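You operate a simulated robot arm through the tools that you are given. There is no shell and no other tool.

The job below is to be done with a simulated robot arm. You get a single attempt, and the scene is never put back.

TASK
Pump B has tripped: reset it and start it again.
Fine: shut the green vent lever, switch B off, then push RESET B once; start it once READY is lit, it must not trip again; done when the cart display shows 0.01 or less; leave the other V valves, pump controls and clamps of this pipe line.

It is judged by the outcome, as a careful person would: the job done as asked, and still so three seconds after it is handed in. It fails if anything else is knocked over, pushed out of place, dropped, spilled or broken.

THE ROBOT
A 7-joint arm with a fingered hand, fixed in place. Base frame: the origin is at the foot of the arm, x ahead of it, y to its left, z up. Units: m, degrees, N and s.
With the tool pointing down near the work surface it reaches from about 0.3 to 0.74 m from the base axis. Its first joint turns from -166.0 to 166.0 degrees. Payload 4 kg.
Tool frame: the origin (TCP) lies between the finger pads and is the grasp point; the fingertips stand 0.026 m ahead of it; z points along the fingers, y is the line along which they close. The gripper opens to 0.132 m. The gripper's body begins 0.073 m behind the TCP. The gripper is a hand of 4 fingers: y runs from the thumb to the fingers, the wrist lies at [0, 0, -0.239] in the tool frame.
Orientation is told as [roll, pitch, yaw] about the base's x, y, z axes, in that order, counted from this pose: with the fingers straight down and closing along the base's y, the tool's x points along the base's -x, its y along +y and its z along -z.

THE INTERFACE
- The arm moves only by the tool move_arm. Its argument "increments" is a list of rows, each an object of numbers (a shift or turn left out is 0): "tx", "ty", "tz": the shift along the tool's x, y, z in m; "ax", "ay", "az": the turn, a rotation vector about the tool's x, y, z in degrees. In form: [{"tx": .., "ty": .., "tz": .., "ax": .., "ay": .., "az": ..}, ...]. A call has 1 to 20 rows; each row shifts and turns the commanded pose from where the row before left it, along the tool's axes as they then stand. A row lasts 0.2 s, in which the tool goes at most 0.05 m and 8.6 degrees; a call with a longer step from one row to the next is refused whole. A pose out of reach is approached as far as the arm can. The call stops where the force on the tool passes 80 N (or 10 N more than at its start, if that is more) or the arm is blocked; 0.2 s more then pass. In this call time passes only in rows, and 0.2 s behind the last. The reply holds the time, the measured pose of the TCP, the force on the tool along the base axes, the opening and the grip force, in the units named above and with some noise, with the torque about the TCP (base axes, N m) and any sound that the robot's microphone picked up.
- Cameras (640 x 400 px; columns grow to the right, rows downward): "scene" is fixed at [0.217, -0.6542, 1.5487]; the picture's right is [0.92, -0.39, 0.00], its down [-0.16, -0.38, -0.91] and it looks along [0.35, 0.84, -0.41] (base axes); focal length 364 px, centre (320, 200). "wrist" rides on the gripper at [0.068, 0.002, -0.097] in the tool frame; the picture's right is [-0.03, 1.00, 0.00], its down [-0.82, -0.02, -0.58] and it looks along [-0.58, -0.01, 0.82] (tool axes); focal length 270 px, centre (320, 200). There is no depth. A picture from a camera that has moved, and an enlarged one, comes with that camera's place and axes in the base frame and with its lens. The place of the scene camera against the robot may be out by one fixed shift of up to 0.025 m in any direction.
- camera(camera): a new picture of that camera. It takes no simulated time.
- raise_lower(by): slides the trunk up (or, below 0, down) by that many m; the arm rides with it, the base frame stays. It gives what a move gives, with no picture.
- set_fingers(finger1, finger2, finger3, thumb_bend): sets how far each is bent, from 0 (flat) to 1 (curled in); at 0.3 the hand is open as for a grip, at 0.7 the pads meet at the TCP. One left out holds its place. A second passes; each finger stops where it meets its share of the squeeze, and holds until it gets a number again. It is the only way to open and close the hand. It gives what a move gives, with no picture; readings hold the bend of each and the force on the fingers (four entries, about 0 where the hand has none), thumb and palm.
- close_up(camera, box): a new picture of the part [left, top, right, bottom] of that camera's present view, enlarged. It takes no simulated time.
- close_job(): hands the job in; it is judged then, once.

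Nothing tells you positions but the pictures and the camera data. Unless the task says otherwise, let go and move clear before handing in.

The tools are called as name(argument=value, ...) on one line, values as JSON. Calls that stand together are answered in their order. move_arm: Moves the arm, as the interface text tells. Its arguments: {"type":"object","properties":{"increments":{"type":"array"}},"required":["increments"]} The other tools are called the same way: raise_lower (by) slides the trunk up or down; set_fingers (finger1, finger2, finger3, thumb_bend) moves the fingers one by one; camera (camera) takes a picture; close_up (camera, box) takes an enlarged picture of a part of a camera's view; close_job () hands the job in.

At the start:

```text
t: 0.0
ee_pos: [0.2344, 0.3414, 1.3175]
orientation: [0.0, 0.0, 0.0]
force: [-1.6, 0.5, -0.4]
wrist_torque: [-0.01, -0.01, -0.04]
opening: 0.1317
gripper_force: 0.1
shape: jaw
bend: [0.3, 0.3, 0.3, 0.3]
finger forces: [0.0, 0.0, 0.0, 0.0, 0.0, 0.0]
trunk travel left (down, up): [-0.5, 0.09]
```

scene: 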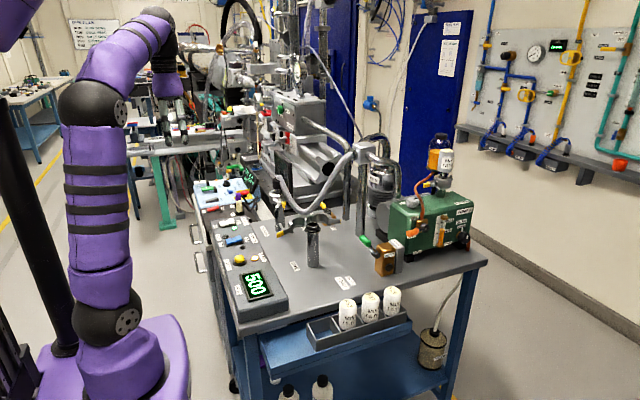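
wrist: 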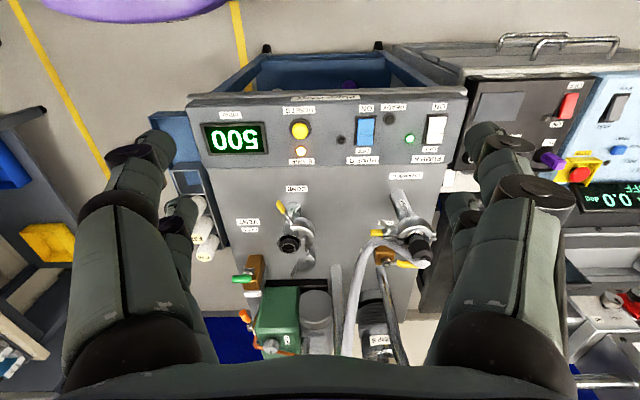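

I see a vacuum cart with a display reading 500, some switches on its panel, and a green-handled vent valve by the pump. I'll take enlarged pictures first to read the labels.

close_up(camera="wrist", box=[180, 80, 480, 200])

close_up(camera="wrist", box=[200, 180, 460, 370])

close_up(camera="scene", box=[190, 160, 350, 320])

close_up(camera="scene", box=[340, 120, 500, 290])

close_up(camera="wrist", box=[460, 60, 640, 240])

```text
2.13 times, centred on (330, 140) of wrist
camera zoom: at [0.1657, 0.3425, 1.4134], right [0.03, 1.0, 0.0], down [0.82, -0.02, 0.58], along [0.58, -0.01, -0.82], focal length 577 px, centre (299, 328)
```

zoom: 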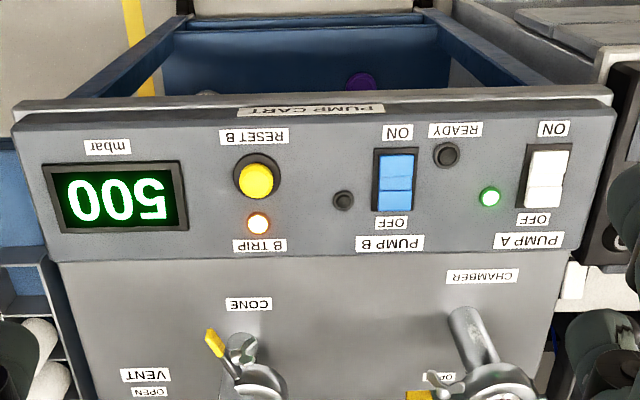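

```text
2.11 times, centred on (330, 275) of wrist
camera zoom: at [0.1657, 0.3425, 1.4134], right [0.03, 1.0, 0.0], down [0.82, -0.02, 0.58], along [0.58, -0.01, -0.82], focal length 569 px, centre (299, 42)
```

zoom: 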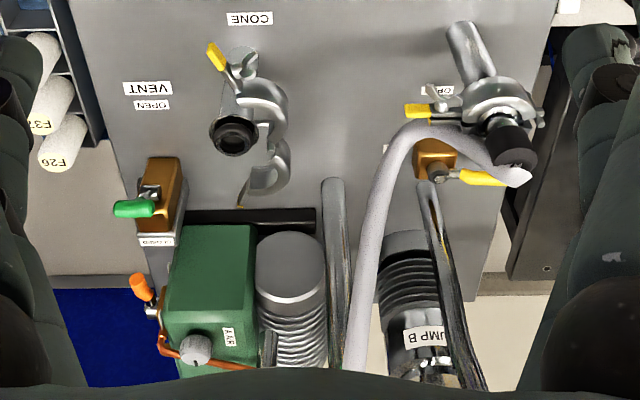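

```text
2.50 times, centred on (270, 240) of scene
camera zoom: at [0.217, -0.6542, 1.5487], right [0.92, -0.39, 0.0], down [-0.16, -0.38, -0.91], along [0.35, 0.84, -0.41], focal length 909 px, centre (445, 100)
```

zoom: 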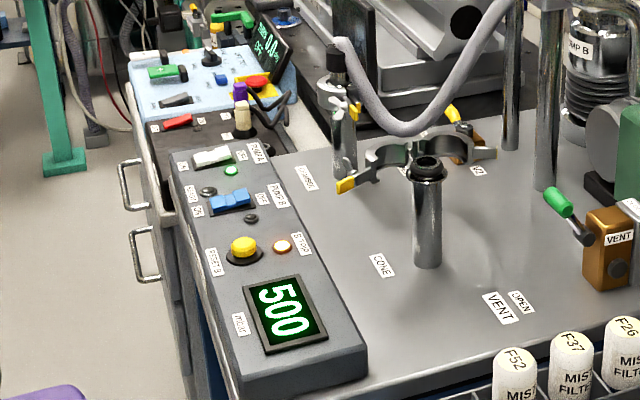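

```text
2.35 times, centred on (420, 205) of scene
camera zoom: at [0.217, -0.6542, 1.5487], right [0.92, -0.39, 0.0], down [-0.16, -0.38, -0.91], along [0.35, 0.84, -0.41], focal length 856 px, centre (85, 188)
```

zoom: 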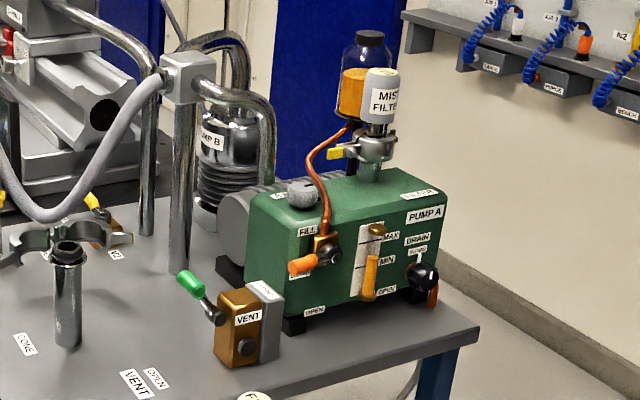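

```text
2.22 times, centred on (550, 150) of wrist
camera zoom: at [0.1657, 0.3425, 1.4134], right [0.03, 1.0, 0.0], down [0.82, -0.02, 0.58], along [0.58, -0.01, -0.82], focal length 601 px, centre (-191, 311)
```

zoom: 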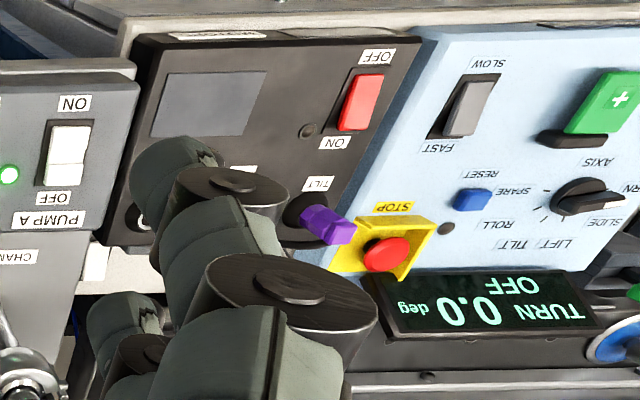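

The reset button comes out near (0.35, 0.30, 0.93) and the green lever's tip near (0.68, 0.15, 1.0). I'll move the hand towards the vent to see it better.

move_arm(increments=[{"tx": -0.03, "ty": -0.03}, {"tx": -0.03, "ty": -0.03}, {"tx": -0.03, "ty": -0.03}, {"tx": -0.03, "ty": -0.03}, {"tx": -0.03, "ty": -0.03}, {"tx": -0.03, "ty": -0.03}, {"tx": -0.02, "ty": -0.02}])

camera(camera="wrist")

camera(camera="scene")

```text
t: 1.6
ee_pos: [0.4347, 0.1407, 1.3153]
orientation: [0.1, 0.0, 0.0]
force: [-0.7, -0.7, -0.4]
wrist_torque: [-0.02, 0.01, -0.01]
opening: 0.132
gripper_force: 0.1
shape: jaw
bend: [0.3, 0.3, 0.3, 0.3]
finger forces: [0.0, 0.1, 0.0, 0.1, 0.0, 0.0]
trunk travel left (down, up): [-0.5, 0.09]
```

```text
taken
camera wrist: at [0.3658, 0.1429, 1.4134], right [0.03, 1.0, 0.0], down [0.82, -0.02, 0.58], along [0.58, -0.01, -0.82], focal length 270 px, centre (320, 200)
```

wrist: 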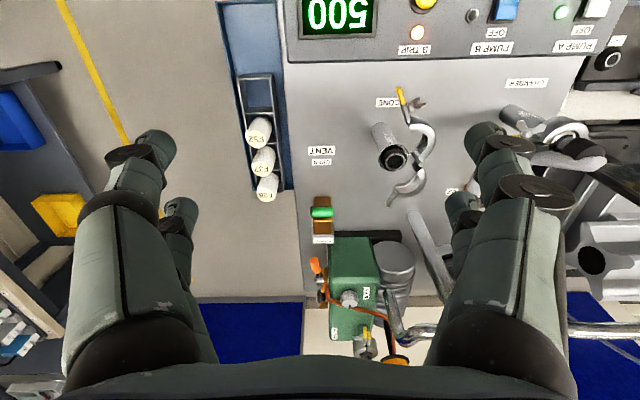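

```text
taken
```

scene: 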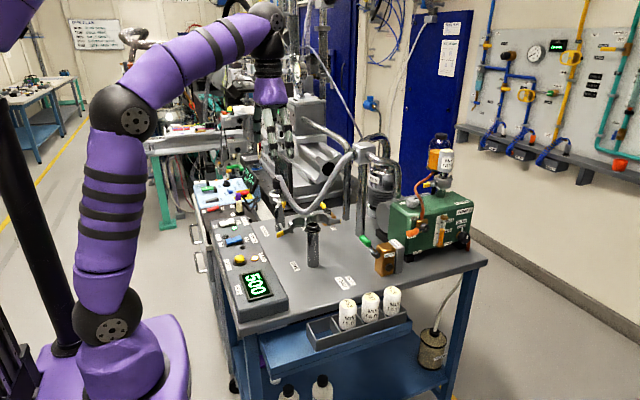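

close_up(camera="wrist", box=[280, 130, 440, 250])

close_up(camera="wrist", box=[290, 190, 350, 250])

close_up(camera="scene", box=[330, 210, 430, 300])

```text
3.33 times, centred on (360, 190) of wrist
camera zoom: at [0.3658, 0.1429, 1.4134], right [0.03, 1.0, 0.0], down [0.82, -0.02, 0.58], along [0.58, -0.01, -0.82], focal length 901 px, centre (187, 233)
```

zoom: 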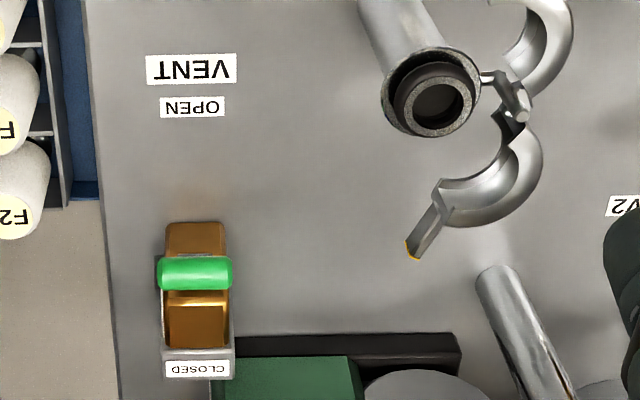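

```text
6.67 times, centred on (320, 220) of wrist
camera zoom: at [0.3658, 0.1429, 1.4134], right [0.03, 1.0, 0.0], down [0.82, -0.02, 0.58], along [0.58, -0.01, -0.82], focal length 1802 px, centre (320, 67)
```

zoom: 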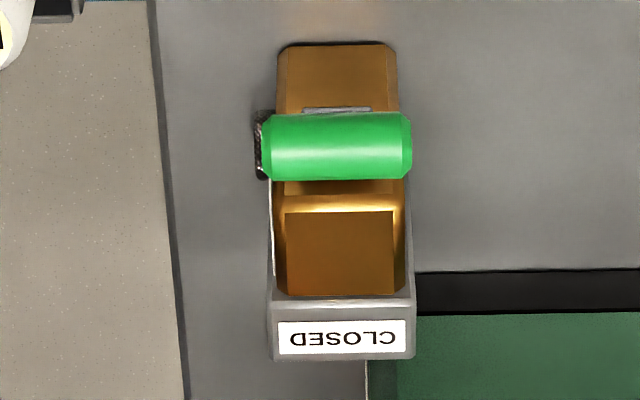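

```text
4.44 times, centred on (380, 255) of scene
camera zoom: at [0.217, -0.6542, 1.5487], right [0.92, -0.39, 0.0], down [-0.16, -0.38, -0.91], along [0.35, 0.84, -0.41], focal length 1617 px, centre (53, -44)
```

zoom: 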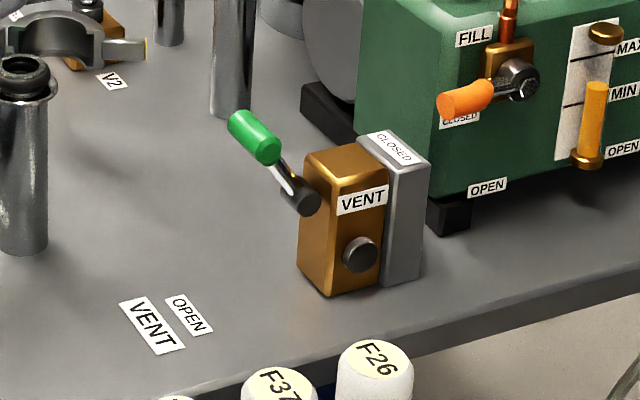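

The vent lever's grip is a bar along y at about (0.68, 0.14, 1.005). It leans towards the robot, to the OPEN side, and the CLOSED label sits on the far plate. I'll look from the side to confirm the hinge axis.

move_arm(increments=[{"az": -8.2}, {"az": -8.2}, {"az": -8.2}, {"az": -8.2}, {"az": -8.2}, {"az": -8.2}, {"az": -8.2}, {"az": -8.2}, {"az": -8.2}, {"az": -8.2}, {"az": -8.0}, {"tx": 0.019, "ty": -0.032, "tz": 0.022}, {"tx": 0.019, "ty": -0.032, "tz": 0.022}, {"tx": 0.019, "ty": -0.032, "tz": 0.022}, {"tx": 0.019, "ty": -0.032, "tz": 0.022}, {"tx": 0.019, "ty": -0.032, "tz": 0.022}, {"tx": 0.019, "ty": -0.032, "tz": 0.022}, {"tx": 0.019, "ty": -0.032, "tz": 0.022}])

camera(camera="wrist")

camera(camera="scene")

```text
t: 5.4
ee_pos: [0.6598, 0.0087, 1.165]
orientation: [0.1, -0.1, 89.9]
force: [0.0, -0.5, -0.7]
wrist_torque: [0.02, 0.02, 0.01]
opening: 0.1319
gripper_force: 0.0
shape: jaw
bend: [0.3, 0.3, 0.3, 0.3]
finger forces: [0.0, 0.0, 0.0, 0.0, 0.0, 0.0]
trunk travel left (down, up): [-0.5, 0.09]
```

```text
taken
camera wrist: at [0.6578, -0.0604, 1.2611], right [-1.0, 0.03, 0.0], down [0.02, 0.82, 0.58], along [0.01, 0.58, -0.82], focal length 270 px, centre (320, 200)
```

wrist: 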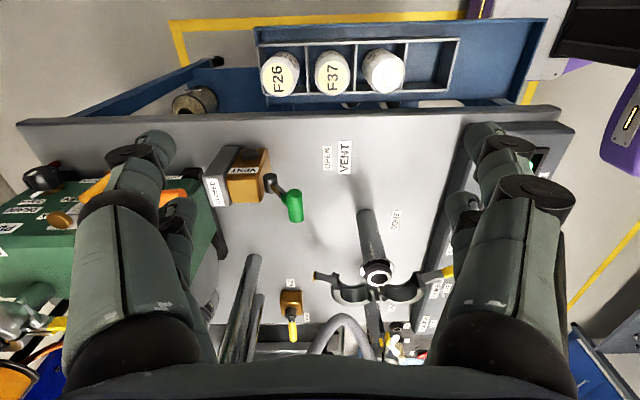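

```text
taken
```

scene: 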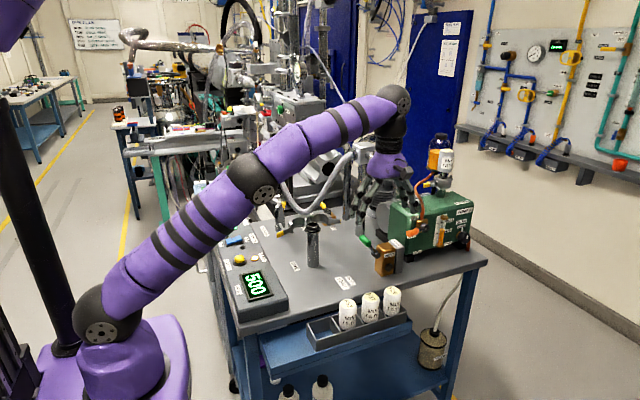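

close_up(camera="wrist", box=[195, 140, 315, 230])

close_up(camera="scene", box=[335, 180, 435, 290])

```text
4.44 times, centred on (255, 185) of wrist
camera zoom: at [0.6578, -0.0604, 1.2611], right [-1.0, 0.03, 0.0], down [0.02, 0.82, 0.58], along [0.01, 0.58, -0.82], focal length 1201 px, centre (609, 267)
```

zoom: 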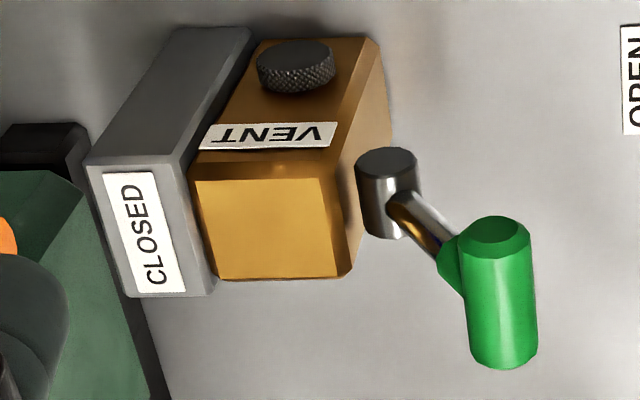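

```text
3.64 times, centred on (385, 235) of scene
camera zoom: at [0.217, -0.6542, 1.5487], right [0.92, -0.39, 0.0], down [-0.16, -0.38, -0.91], along [0.35, 0.84, -0.41], focal length 1323 px, centre (84, 73)
```

zoom: 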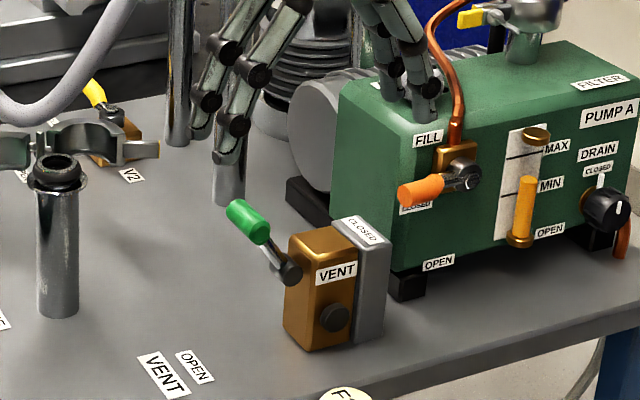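

The vent lever hinges on a y-axis hub at about (0.73, 0.14, 0.933), with the grip at (0.692, 0.141, 0.99). It has to be pushed in +x, over the block. I'll close the fingers into a compact poker and check its shape.

set_fingers(finger1=0.7, finger2=0.7, finger3=0.7, thumb_bend=0.7)

camera(camera="wrist")

close_up(camera="scene", box=[335, 80, 455, 290])

```text
t: 6.4
ee_pos: [0.6587, 0.0087, 1.1657]
orientation: [0.1, 0.1, 90.0]
force: [0.4, 0.2, -0.9]
wrist_torque: [-0.03, -0.04, 0.04]
opening: 0.0016
gripper_force: 0.1
shape: fingers
bend: [0.7, 0.7, 0.7, 0.7]
finger forces: [0.1, 0.1, 0.1, 0.0, 0.0, 0.0]
trunk travel left (down, up): [-0.5, 0.09]
```

```text
taken
camera wrist: at [0.6569, -0.0596, 1.2616], right [-1.0, 0.03, 0.0], down [0.02, 0.82, 0.58], along [0.01, 0.58, -0.82], focal length 270 px, centre (320, 200)
```

wrist: 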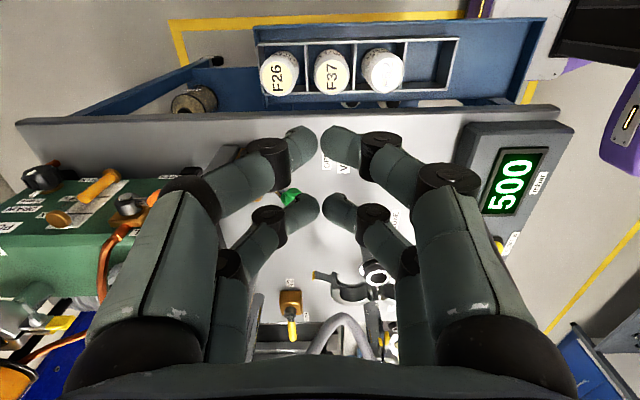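

```text
1.90 times, centred on (395, 185) of scene
camera zoom: at [0.217, -0.6542, 1.5487], right [0.92, -0.39, 0.0], down [-0.16, -0.38, -0.91], along [0.35, 0.84, -0.41], focal length 693 px, centre (177, 229)
```

zoom: 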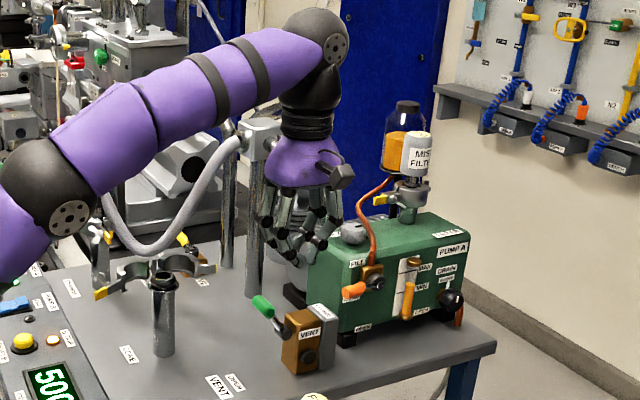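

Two digits show on each side of the hand. I'll curl individual fingers to learn which is which and build a single-finger poker.

set_fingers(finger2=1.0, finger3=1.0)

camera(camera="wrist")

```text
t: 7.4
ee_pos: [0.6583, 0.0087, 1.1649]
orientation: [0.1, -0.1, 90.0]
force: [-1.1, 1.0, 0.8]
wrist_torque: [-0.02, 0.02, -0.02]
opening: 0.0017
gripper_force: 0.1
shape: fingers
bend: [0.7, 0.75, 0.75, 0.7]
finger forces: [0.0, 0.0, 0.0, 0.1, 0.1, 0.0]
trunk travel left (down, up): [-0.5, 0.09]
```

```text
taken
camera wrist: at [0.6569, -0.0596, 1.2616], right [-1.0, 0.03, 0.0], down [0.02, 0.82, 0.58], along [0.01, 0.58, -0.82], focal length 270 px, centre (320, 200)
```

wrist: 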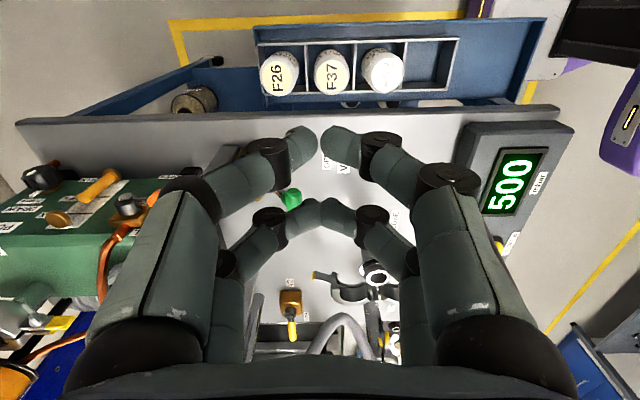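

Fingers 2 and 3 are the rear pair, on tool −x. I'll restore the compact cluster, turn back to yaw 0, tilt the fingers forward 20° and stand just short of the lever.

set_fingers(finger1=0.7, finger2=0.7, finger3=0.7, thumb_bend=0.7)

move_arm(increments=[{"tx": -0.03, "ty": 0.02}, {"tx": -0.03, "ty": 0.02}, {"tx": -0.03, "ty": 0.02}, {"tx": -0.035, "ty": 0.02}, {"az": 8.2}, {"az": 8.2}, {"az": 8.2}, {"az": 8.2}, {"az": 8.2}, {"az": 8.2}, {"az": 8.2}, {"az": 8.2}, {"az": 8.2}, {"az": 8.2}, {"az": 8.0}, {"ay": -7}, {"ay": -7}, {"ay": -6}])

camera(camera="wrist")

close_up(camera="scene", box=[255, 80, 455, 290])

```text
t: 8.4
ee_pos: [0.6592, 0.0088, 1.1656]
orientation: [0.0, -0.1, 90.0]
force: [0.1, 0.0, -0.2]
wrist_torque: [0.01, -0.02, 0.03]
opening: 0.0013
gripper_force: 0.0
shape: fingers
bend: [0.7, 0.7, 0.7, 0.7]
finger forces: [0.0, 0.1, 0.0, 0.0, 0.0, 0.1]
trunk travel left (down, up): [-0.5, 0.09]
```

```text
t: 12.2
ee_pos: [0.5786, 0.1336, 1.163]
orientation: [0.1, -20.0, 0.0]
force: [-0.7, -0.1, -0.1]
wrist_torque: [0.01, 0.02, 0.0]
opening: 0.0014
gripper_force: 0.0
shape: fingers
bend: [0.7, 0.7, 0.7, 0.7]
finger forces: [0.1, 0.1, 0.1, 0.1, 0.0, 0.1]
trunk travel left (down, up): [-0.5, 0.09]
```

```text
taken
camera wrist: at [0.4809, 0.135, 1.2299], right [0.02, 1.0, 0.01], down [0.57, -0.02, 0.82], along [0.82, -0.01, -0.57], focal length 270 px, centre (320, 200)
```

wrist: 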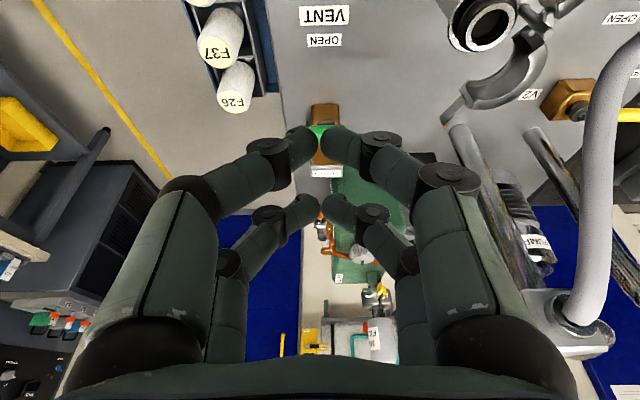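

```text
1.90 times, centred on (355, 185) of scene
camera zoom: at [0.217, -0.6542, 1.5487], right [0.92, -0.39, 0.0], down [-0.16, -0.38, -0.91], along [0.35, 0.84, -0.41], focal length 693 px, centre (253, 229)
```

zoom: 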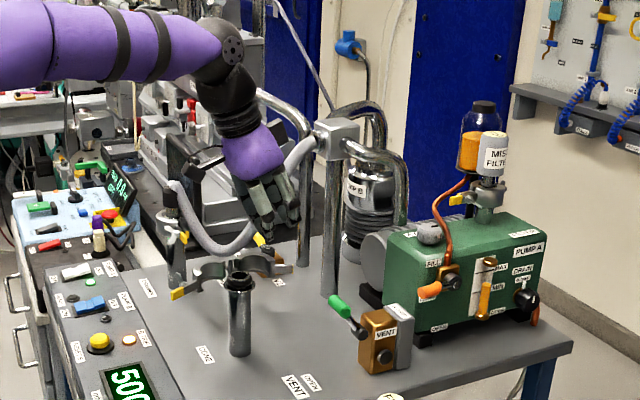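

The hand is now tilted forward in front of the lever. I'll lower it to just on the robot side of the grip.

move_arm(increments=[{"tx": 0.003, "ty": 0.0014, "tz": 0.0351}, {"tx": 0.003, "ty": 0.0014, "tz": 0.0351}, {"tx": 0.003, "ty": 0.0014, "tz": 0.0351}, {"tx": 0.003, "ty": 0.0014, "tz": 0.0351}, {"tx": 0.003, "ty": 0.0014, "tz": 0.0351}])

camera(camera="wrist")

close_up(camera="scene", box=[275, 130, 435, 290])

```text
t: 13.4
ee_pos: [0.6244, 0.1384, 0.9923]
orientation: [0.0, -20.1, 0.0]
force: [0.6, -0.7, 0.6]
wrist_torque: [-0.03, -0.01, -0.05]
opening: 0.0015
gripper_force: 0.1
shape: fingers
bend: [0.7, 0.7, 0.7, 0.7]
finger forces: [0.1, 0.1, 0.0, 0.0, 0.1, 0.1]
trunk travel left (down, up): [-0.5, 0.09]
```

```text
taken
camera wrist: at [0.5275, 0.1406, 1.059], right [0.02, 1.0, 0.01], down [0.57, -0.02, 0.82], along [0.82, -0.01, -0.57], focal length 270 px, centre (320, 200)
```

wrist: 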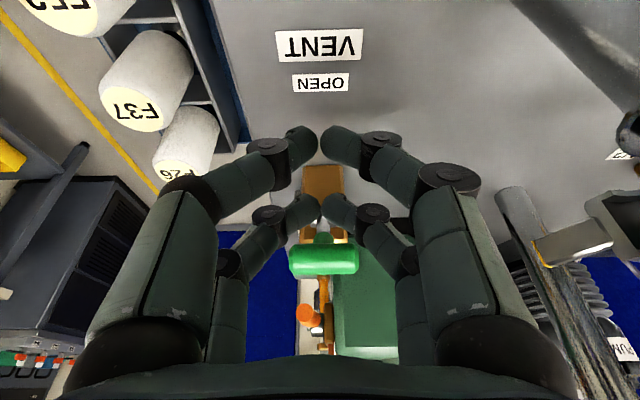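

```text
2.50 times, centred on (355, 210) of scene
camera zoom: at [0.217, -0.6542, 1.5487], right [0.92, -0.39, 0.0], down [-0.16, -0.38, -0.91], along [0.35, 0.84, -0.41], focal length 909 px, centre (232, 175)
```

zoom: 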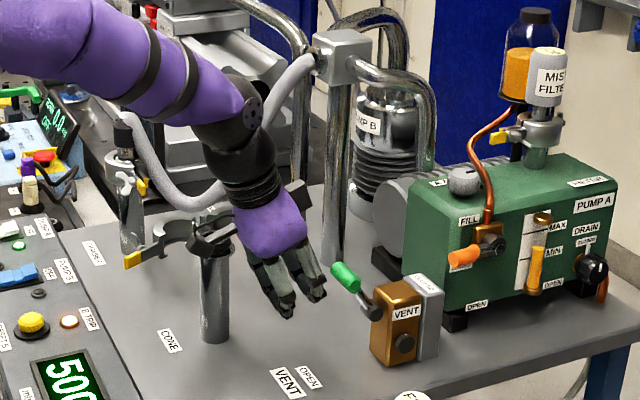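

The bar lies just ahead of the leading fingertips, as expected. I'll push slowly in +x.

move_arm(increments=[{"tx": -0.0094, "tz": 0.0034}, {"tx": -0.0094, "tz": 0.0034}, {"tx": -0.0094, "tz": 0.0034}, {"tx": -0.0094, "tz": 0.0034}, {"tx": -0.0094, "tz": 0.0034}])

close_up(camera="wrist", box=[220, 140, 420, 340])

close_up(camera="scene", box=[295, 170, 435, 290])

```text
t: 14.6
ee_pos: [0.6744, 0.1392, 0.9926]
orientation: [-0.1, -20.0, 0.1]
force: [-1.2, 0.2, -1.0]
wrist_torque: [-0.01, -0.03, 0.04]
opening: 0.0015
gripper_force: 1.0
shape: fingers
bend: [0.7, 0.7, 0.7, 0.7]
finger forces: [0.0, 0.4, 0.0, 0.0, 0.1, 0.0]
trunk travel left (down, up): [-0.5, 0.09]
```

```text
2.00 times, centred on (320, 240) of wrist
camera zoom: at [0.5765, 0.1404, 1.06], right [0.02, 1.0, 0.01], down [0.57, -0.02, 0.82], along [0.82, -0.01, -0.57], focal length 541 px, centre (320, 120)
```

zoom: 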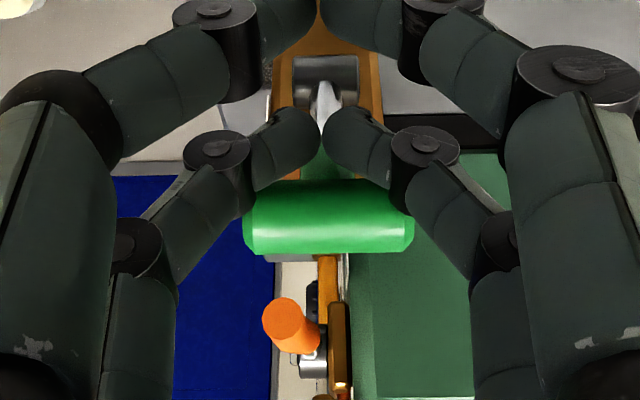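

```text
3.33 times, centred on (365, 230) of scene
camera zoom: at [0.217, -0.6542, 1.5487], right [0.92, -0.39, 0.0], down [-0.16, -0.38, -0.91], along [0.35, 0.84, -0.41], focal length 1212 px, centre (170, 100)
```

zoom: 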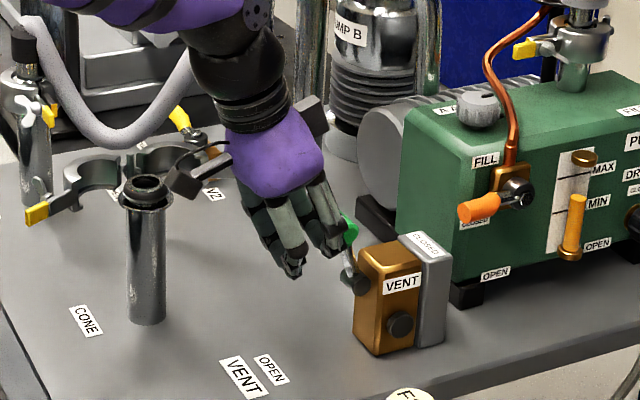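

The lever is moving with very little force. I'll keep going.

move_arm(increments=[{"tx": -0.0094, "tz": 0.0034}, {"tx": -0.0094, "tz": 0.0034}, {"tx": -0.0094, "tz": 0.0034}, {"tx": -0.0094, "tz": 0.0034}])

close_up(camera="wrist", box=[220, 140, 420, 340])

close_up(camera="scene", box=[295, 170, 435, 290])

```text
t: 15.6
ee_pos: [0.7133, 0.1401, 0.992]
orientation: [-0.1, -19.9, -0.1]
force: [-0.6, -0.4, 0.0]
wrist_torque: [-0.01, 0.0, 0.02]
opening: 0.0014
gripper_force: 0.3
shape: fingers
bend: [0.7, 0.7, 0.7, 0.7]
finger forces: [0.0, 0.2, 0.0, 0.0, 0.0, 0.0]
trunk travel left (down, up): [-0.5, 0.09]
```

```text
2.00 times, centred on (320, 240) of wrist
camera zoom: at [0.6159, 0.1416, 1.0592], right [0.02, 1.0, 0.01], down [0.57, -0.02, 0.82], along [0.82, -0.02, -0.57], focal length 541 px, centre (320, 120)
```

zoom: 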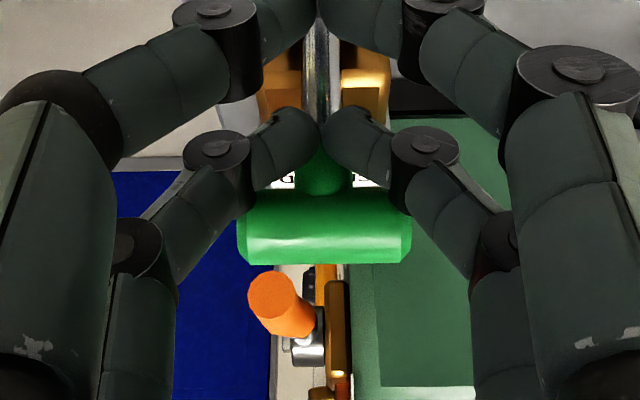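

```text
3.33 times, centred on (365, 230) of scene
camera zoom: at [0.217, -0.6542, 1.5487], right [0.92, -0.39, 0.0], down [-0.16, -0.38, -0.91], along [0.35, 0.84, -0.41], focal length 1212 px, centre (170, 100)
```

zoom: 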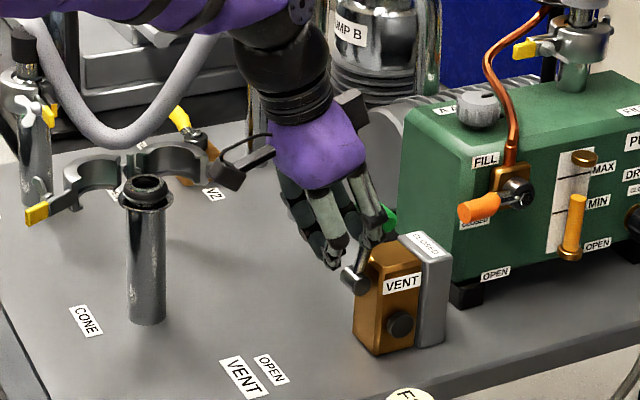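

The lever is past vertical and heading towards CLOSED. The block's top is at about z 0.96, so I'll continue in small steps with a slight rise to keep the lower tips clear of it.

move_arm(increments=[{"tx": -0.0104, "tz": 0.0006}, {"tx": -0.0104, "tz": 0.0006}])

close_up(camera="wrist", box=[220, 140, 420, 340])

close_up(camera="scene", box=[295, 170, 435, 290])

close_up(camera="scene", box=[190, 180, 300, 310])

```text
t: 16.2
ee_pos: [0.7332, 0.1401, 0.9968]
orientation: [0.0, -19.9, 0.0]
force: [-4.5, 0.0, -0.1]
wrist_torque: [0.01, 0.07, 0.01]
opening: 0.0016
gripper_force: 1.9
shape: fingers
bend: [0.7, 0.7, 0.7, 0.7]
finger forces: [0.1, 2.1, 2.2, 0.0, 0.0, 0.1]
trunk travel left (down, up): [-0.5, 0.09]
```

```text
2.00 times, centred on (320, 240) of wrist
camera zoom: at [0.635, 0.1421, 1.0656], right [0.02, 1.0, 0.01], down [0.57, -0.02, 0.82], along [0.82, -0.01, -0.57], focal length 541 px, centre (320, 120)
```

zoom: 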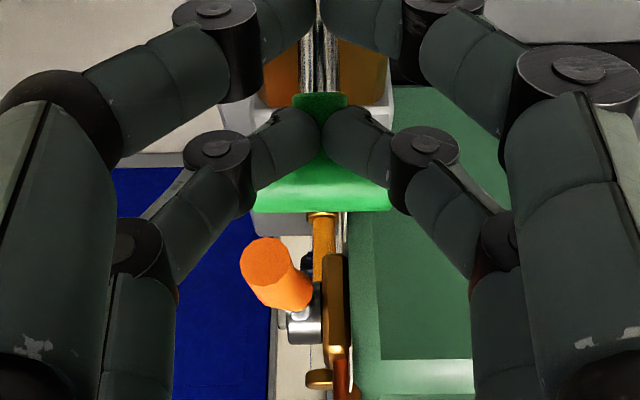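

```text
3.33 times, centred on (365, 230) of scene
camera zoom: at [0.217, -0.6542, 1.5487], right [0.92, -0.39, 0.0], down [-0.16, -0.38, -0.91], along [0.35, 0.84, -0.41], focal length 1212 px, centre (170, 100)
```

zoom: 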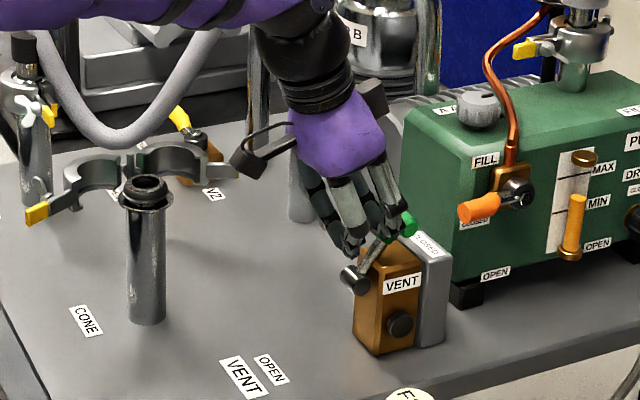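

```text
3.08 times, centred on (245, 245) of scene
camera zoom: at [0.217, -0.6542, 1.5487], right [0.92, -0.39, 0.0], down [-0.16, -0.38, -0.91], along [0.35, 0.84, -0.41], focal length 1119 px, centre (551, 62)
```

zoom: 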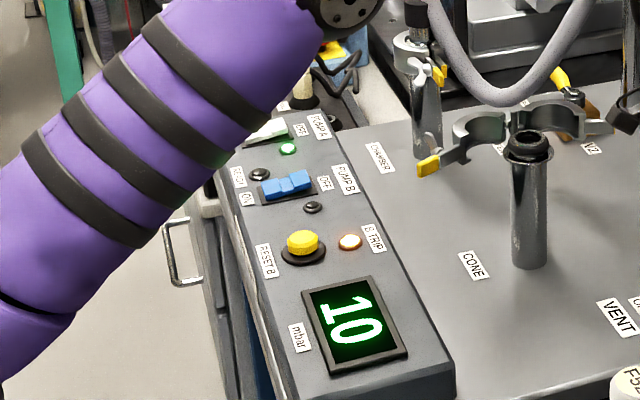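

The display has dropped to 10 mbar, so the vent is closing, and force is building as if at the stop. One small extra nudge will make sure of it.

move_arm(increments=[{"tx": -0.004, "tz": 0.001}])

close_up(camera="scene", box=[190, 180, 300, 310])

close_up(camera="scene", box=[295, 170, 435, 290])

```text
t: 16.6
ee_pos: [0.7347, 0.1403, 0.9971]
orientation: [0.1, -19.6, 0.1]
force: [-20.6, -1.5, -4.4]
wrist_torque: [0.0, 0.27, -0.08]
opening: 0.0015
gripper_force: 11.0
shape: fingers
bend: [0.7, 0.7, 0.7, 0.7]
finger forces: [0.1, 10.7, 11.3, 0.1, 0.0, 0.0]
trunk travel left (down, up): [-0.5, 0.09]
```

```text
3.08 times, centred on (245, 245) of scene
camera zoom: at [0.217, -0.6542, 1.5487], right [0.92, -0.39, 0.0], down [-0.16, -0.38, -0.91], along [0.35, 0.84, -0.41], focal length 1119 px, centre (551, 62)
```

zoom: 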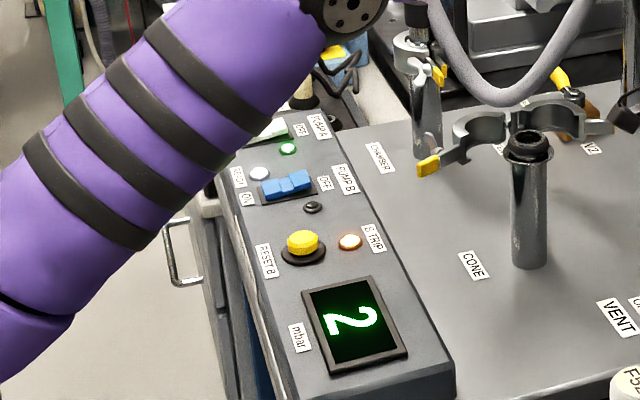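

```text
3.33 times, centred on (365, 230) of scene
camera zoom: at [0.217, -0.6542, 1.5487], right [0.92, -0.39, 0.0], down [-0.16, -0.38, -0.91], along [0.35, 0.84, -0.41], focal length 1212 px, centre (170, 100)
```

zoom: 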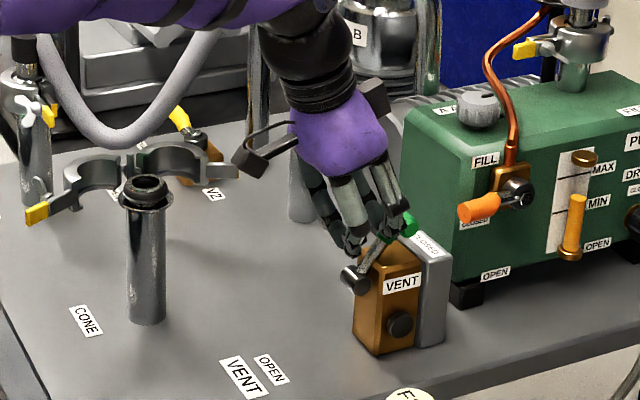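

The vent is firmly shut at its stop: the display reads 2 mbar and READY appears lit. I'll back away from the lever and travel high to above the control panel.

move_arm(increments=[{"tx": 0.0188, "tz": -0.0068}, {"tx": 0.0282, "tz": -0.0103}, {"tx": -0.0137, "tz": -0.0376}, {"tx": -0.0137, "tz": -0.0376}, {"tx": -0.0137, "tz": -0.0376}, {"tx": -0.0137, "tz": -0.0376}, {"tx": 0.0423, "tz": -0.0154}, {"tx": 0.0423, "tz": -0.0154}, {"tx": 0.0423, "tz": -0.0154}, {"tx": 0.0423, "tz": -0.0154}, {"tx": 0.0423, "tz": -0.0154}, {"tx": 0.0216, "ty": 0.035, "tz": -0.0079}, {"tx": 0.0216, "ty": 0.035, "tz": -0.0079}, {"tx": 0.0216, "ty": 0.035, "tz": -0.0079}, {"tx": 0.0216, "ty": 0.035, "tz": -0.0079}, {"tx": 0.0216, "ty": 0.035, "tz": -0.0079}, {"tx": 0.0216, "ty": 0.035, "tz": -0.0079}, {"tx": 0.0216, "ty": 0.035, "tz": -0.0079}])

move_arm(increments=[{"ay": 7}, {"ay": 7}, {"ay": 6}])

camera(camera="wrist")

camera(camera="scene")

```text
t: 20.4
ee_pos: [0.3035, 0.3855, 1.1601]
orientation: [0.0, -20.0, -0.1]
force: [0.6, -0.2, 0.6]
wrist_torque: [-0.02, 0.02, -0.03]
opening: 0.0014
gripper_force: 0.1
shape: fingers
bend: [0.7, 0.7, 0.7, 0.7]
finger forces: [0.0, 0.1, 0.0, 0.0, 0.0, 0.0]
trunk travel left (down, up): [-0.5, 0.09]
```

```text
t: 21.2
ee_pos: [0.3028, 0.3851, 1.1606]
orientation: [0.0, 0.2, 0.0]
force: [0.8, -0.3, 0.1]
wrist_torque: [0.03, -0.03, 0.0]
opening: 0.0013
gripper_force: 0.0
shape: fingers
bend: [0.7, 0.7, 0.7, 0.7]
finger forces: [0.1, 0.0, 0.0, 0.0, 0.0, 0.1]
trunk travel left (down, up): [-0.5, 0.09]
```

```text
taken
camera wrist: at [0.2349, 0.3868, 1.2561], right [0.03, 1.0, 0.0], down [0.82, -0.02, 0.58], along [0.58, -0.02, -0.82], focal length 270 px, centre (320, 200)
```

wrist: 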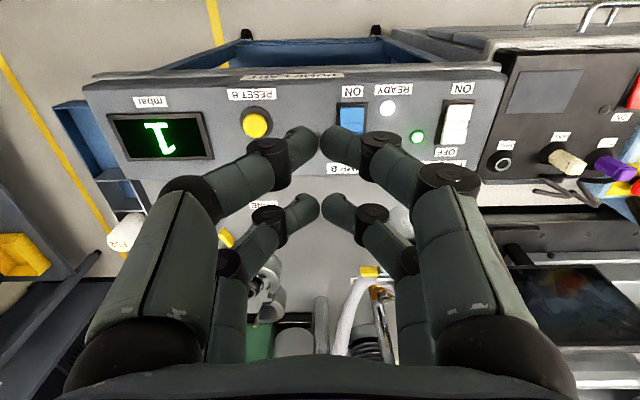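

```text
taken
```

scene: 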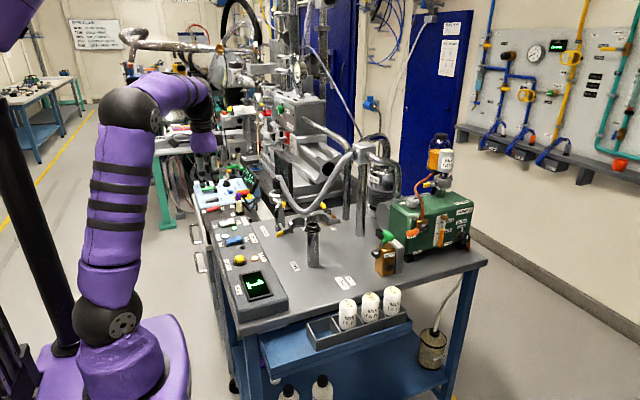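

The display now reads 1 and READY is lit white. I'll check that the vent lever stayed closed and measure the panel parts from this second viewpoint.

close_up(camera="wrist", box=[220, 70, 480, 200])

close_up(camera="scene", box=[335, 210, 435, 290])

close_up(camera="scene", box=[205, 190, 295, 310])

```text
2.46 times, centred on (350, 135) of wrist
camera zoom: at [0.2349, 0.3868, 1.2561], right [0.03, 1.0, 0.0], down [0.82, -0.02, 0.58], along [0.58, -0.02, -0.82], focal length 665 px, centre (246, 360)
```

zoom: 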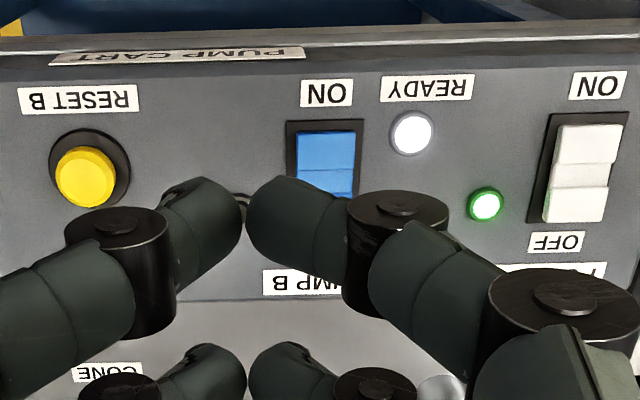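

```text
5.00 times, centred on (385, 250) of scene
camera zoom: at [0.217, -0.6542, 1.5487], right [0.92, -0.39, 0.0], down [-0.16, -0.38, -0.91], along [0.35, 0.84, -0.41], focal length 1819 px, centre (-5, -50)
```

zoom: 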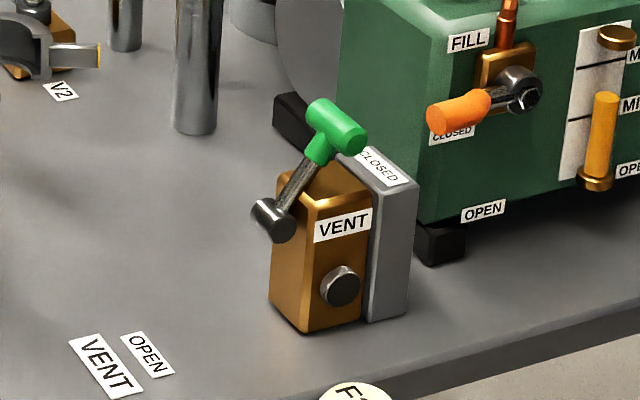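

```text
3.33 times, centred on (250, 250) of scene
camera zoom: at [0.217, -0.6542, 1.5487], right [0.92, -0.39, 0.0], down [-0.16, -0.38, -0.91], along [0.35, 0.84, -0.41], focal length 1212 px, centre (553, 33)
```

zoom: 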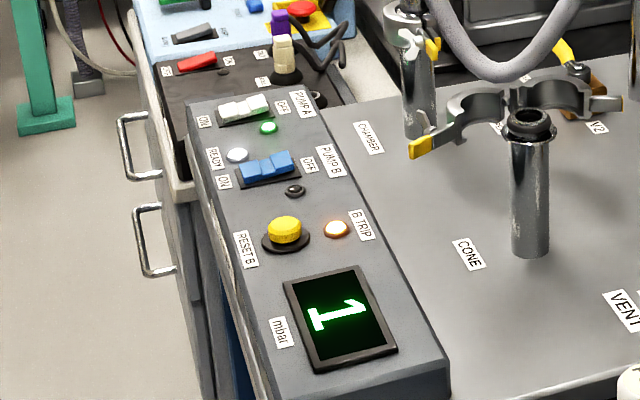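

The vent lever is seated at CLOSED. The reset cap is at about (0.347, 0.304, 0.937) and the B rocker is centred at about (0.353, 0.422), with its ON end at x≈0.33 and its OFF end at x≈0.375. I'll tilt the hand so the front fingertip pair is lowest and hover over the OFF end.

move_arm(increments=[{"ay": -8.4}, {"ay": -8.4}, {"ay": -8.4}, {"tx": -0.0024, "ty": 0.0072, "tz": 0.0298}, {"tx": -0.0024, "ty": 0.0072, "tz": 0.0298}, {"tx": -0.0024, "ty": 0.0072, "tz": 0.0298}, {"tx": -0.0024, "ty": 0.0072, "tz": 0.0298}, {"tx": -0.0024, "ty": 0.0072, "tz": 0.0298}])

camera(camera="wrist")

close_up(camera="scene", box=[190, 170, 310, 290])

```text
t: 23.0
ee_pos: [0.3749, 0.4211, 1.03]
orientation: [0.0, -25.2, 0.0]
force: [-0.2, -0.7, 0.1]
wrist_torque: [0.03, 0.0, 0.0]
opening: 0.0014
gripper_force: 0.0
shape: fingers
bend: [0.7, 0.7, 0.7, 0.7]
finger forces: [0.1, 0.1, 0.1, 0.0, 0.0, 0.0]
trunk travel left (down, up): [-0.5, 0.09]
```

```text
taken
camera wrist: at [0.272, 0.423, 1.0884], right [0.02, 1.0, 0.01], down [0.49, -0.02, 0.87], along [0.87, -0.01, -0.49], focal length 270 px, centre (320, 200)
```

wrist: 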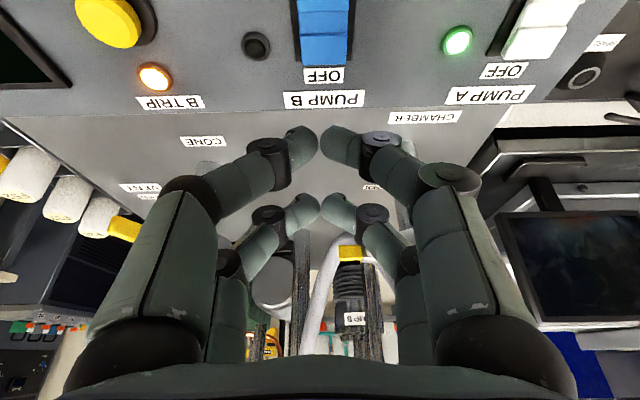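

```text
3.33 times, centred on (250, 230) of scene
camera zoom: at [0.217, -0.6542, 1.5487], right [0.92, -0.39, 0.0], down [-0.16, -0.38, -0.91], along [0.35, 0.84, -0.41], focal length 1212 px, centre (553, 100)
```

zoom: 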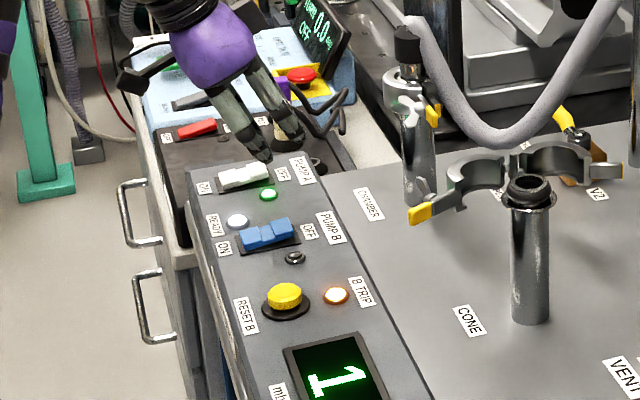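

The rocker's OFF end is at x≈0.372, y≈0.425, nearly under the lowest tips. I'll descend in steps and watch the force.

move_arm(increments=[{"tx": 0.0053, "ty": 0.001, "tz": 0.0113}, {"tx": 0.0053, "ty": 0.001, "tz": 0.0113}, {"tx": 0.0053, "ty": 0.001, "tz": 0.0113}, {"tx": 0.0042, "tz": 0.0091}])

camera(camera="wrist")

close_up(camera="scene", box=[190, 170, 310, 290])

```text
t: 24.0
ee_pos: [0.3753, 0.4241, 0.9844]
orientation: [0.1, -25.3, -0.2]
force: [0.1, 0.3, 0.4]
wrist_torque: [-0.04, 0.01, 0.01]
opening: 0.0016
gripper_force: 0.0
shape: fingers
bend: [0.7, 0.7, 0.7, 0.7]
finger forces: [0.0, 0.1, 0.0, 0.0, 0.0, 0.0]
trunk travel left (down, up): [-0.5, 0.09]
```

```text
taken
camera wrist: at [0.273, 0.4254, 1.0419], right [0.02, 1.0, 0.01], down [0.49, -0.02, 0.87], along [0.87, -0.01, -0.49], focal length 270 px, centre (320, 200)
```

wrist: 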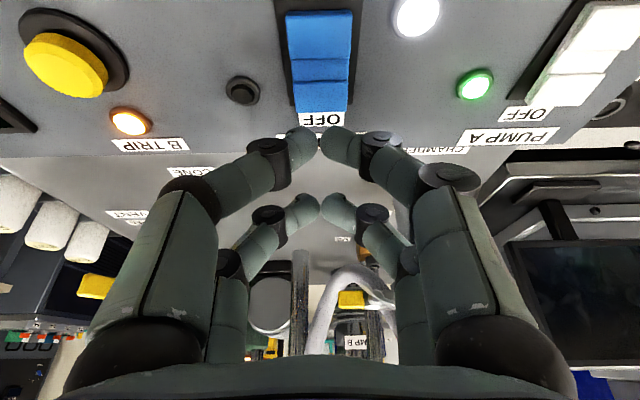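

```text
3.33 times, centred on (250, 230) of scene
camera zoom: at [0.217, -0.6542, 1.5487], right [0.92, -0.39, 0.0], down [-0.16, -0.38, -0.91], along [0.35, 0.84, -0.41], focal length 1212 px, centre (553, 100)
```

zoom: 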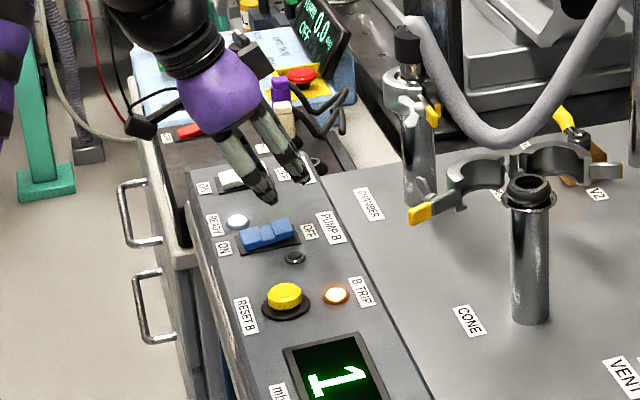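

The tips are just above the OFF end. I'll press down in small steps.

move_arm(increments=[{"tx": 0.0017, "tz": 0.0036}, {"tx": 0.0017, "tz": 0.0036}, {"tx": 0.0017, "tz": 0.0036}])

close_up(camera="wrist", box=[240, 0, 400, 160])

close_up(camera="scene", box=[210, 190, 290, 270])

```text
t: 24.8
ee_pos: [0.3773, 0.4228, 0.971]
orientation: [0.0, -25.2, -0.1]
force: [-1.6, 1.3, -0.5]
wrist_torque: [0.0, 0.03, -0.02]
opening: 0.0014
gripper_force: 0.0
shape: fingers
bend: [0.7, 0.7, 0.7, 0.7]
finger forces: [0.0, 0.1, 0.0, 0.0, 0.0, 0.0]
trunk travel left (down, up): [-0.5, 0.09]
```

```text
2.50 times, centred on (320, 80) of wrist
camera zoom: at [0.2734, 0.425, 1.0284], right [0.02, 1.0, 0.01], down [0.49, -0.02, 0.87], along [0.87, -0.01, -0.49], focal length 676 px, centre (320, 500)
```

zoom: 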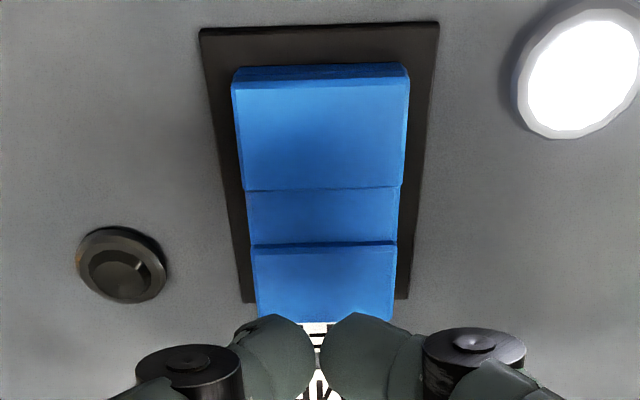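

```text
5.00 times, centred on (250, 230) of scene
camera zoom: at [0.217, -0.6542, 1.5487], right [0.92, -0.39, 0.0], down [-0.16, -0.38, -0.91], along [0.35, 0.84, -0.41], focal length 1819 px, centre (670, 50)
```

zoom: 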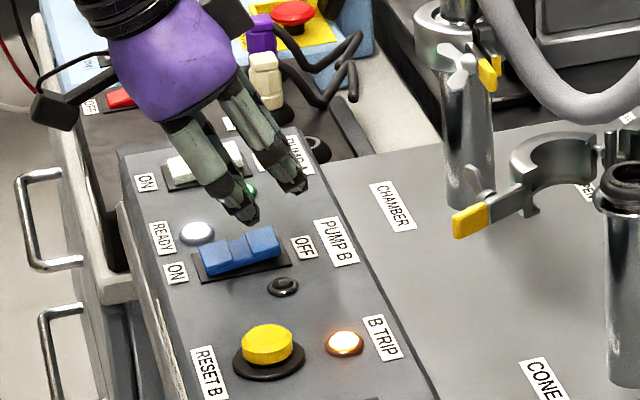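

Triangulating over three views puts the OFF end lower than I thought, at about (0.381, 0.924), so there are about 12 mm still to go. I'll continue down.

move_arm(increments=[{"tx": 0.0008, "ty": 0.001, "tz": 0.0049}, {"tx": 0.0021, "tz": 0.0045}, {"tx": 0.0013, "tz": 0.0027}])

close_up(camera="wrist", box=[240, 0, 400, 160])

close_up(camera="scene", box=[210, 190, 290, 270])

```text
t: 25.6
ee_pos: [0.3794, 0.4252, 0.9585]
orientation: [0.0, -25.1, 0.0]
force: [0.3, -0.2, -0.4]
wrist_torque: [0.02, 0.02, -0.02]
opening: 0.0016
gripper_force: 0.1
shape: fingers
bend: [0.7, 0.7, 0.7, 0.7]
finger forces: [0.0, 0.0, 0.1, 0.1, 0.0, 0.0]
trunk travel left (down, up): [-0.5, 0.09]
```

```text
2.50 times, centred on (320, 80) of wrist
camera zoom: at [0.2746, 0.4261, 1.0162], right [0.02, 1.0, 0.01], down [0.49, -0.02, 0.87], along [0.87, -0.01, -0.49], focal length 676 px, centre (320, 500)
```

zoom: 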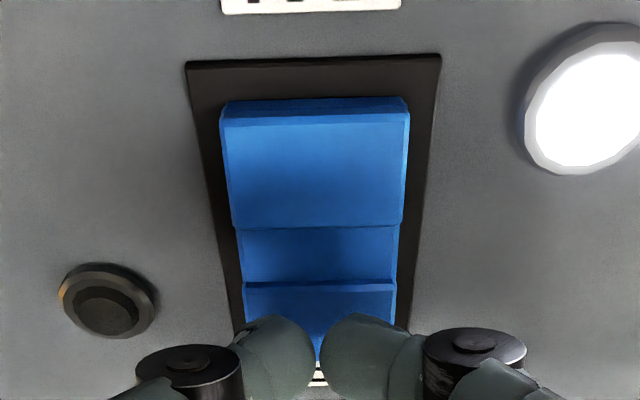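

```text
5.00 times, centred on (250, 230) of scene
camera zoom: at [0.217, -0.6542, 1.5487], right [0.92, -0.39, 0.0], down [-0.16, -0.38, -0.91], along [0.35, 0.84, -0.41], focal length 1819 px, centre (670, 50)
```

zoom: 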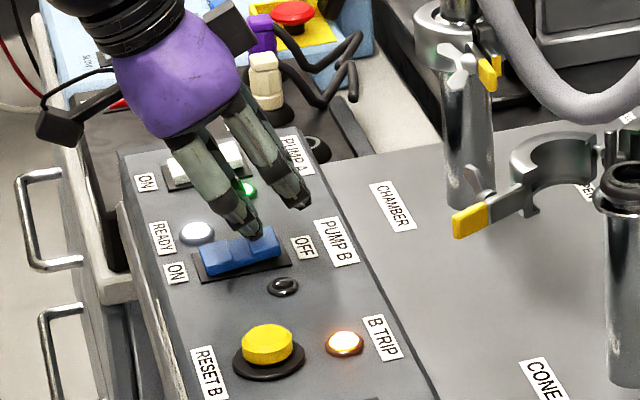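

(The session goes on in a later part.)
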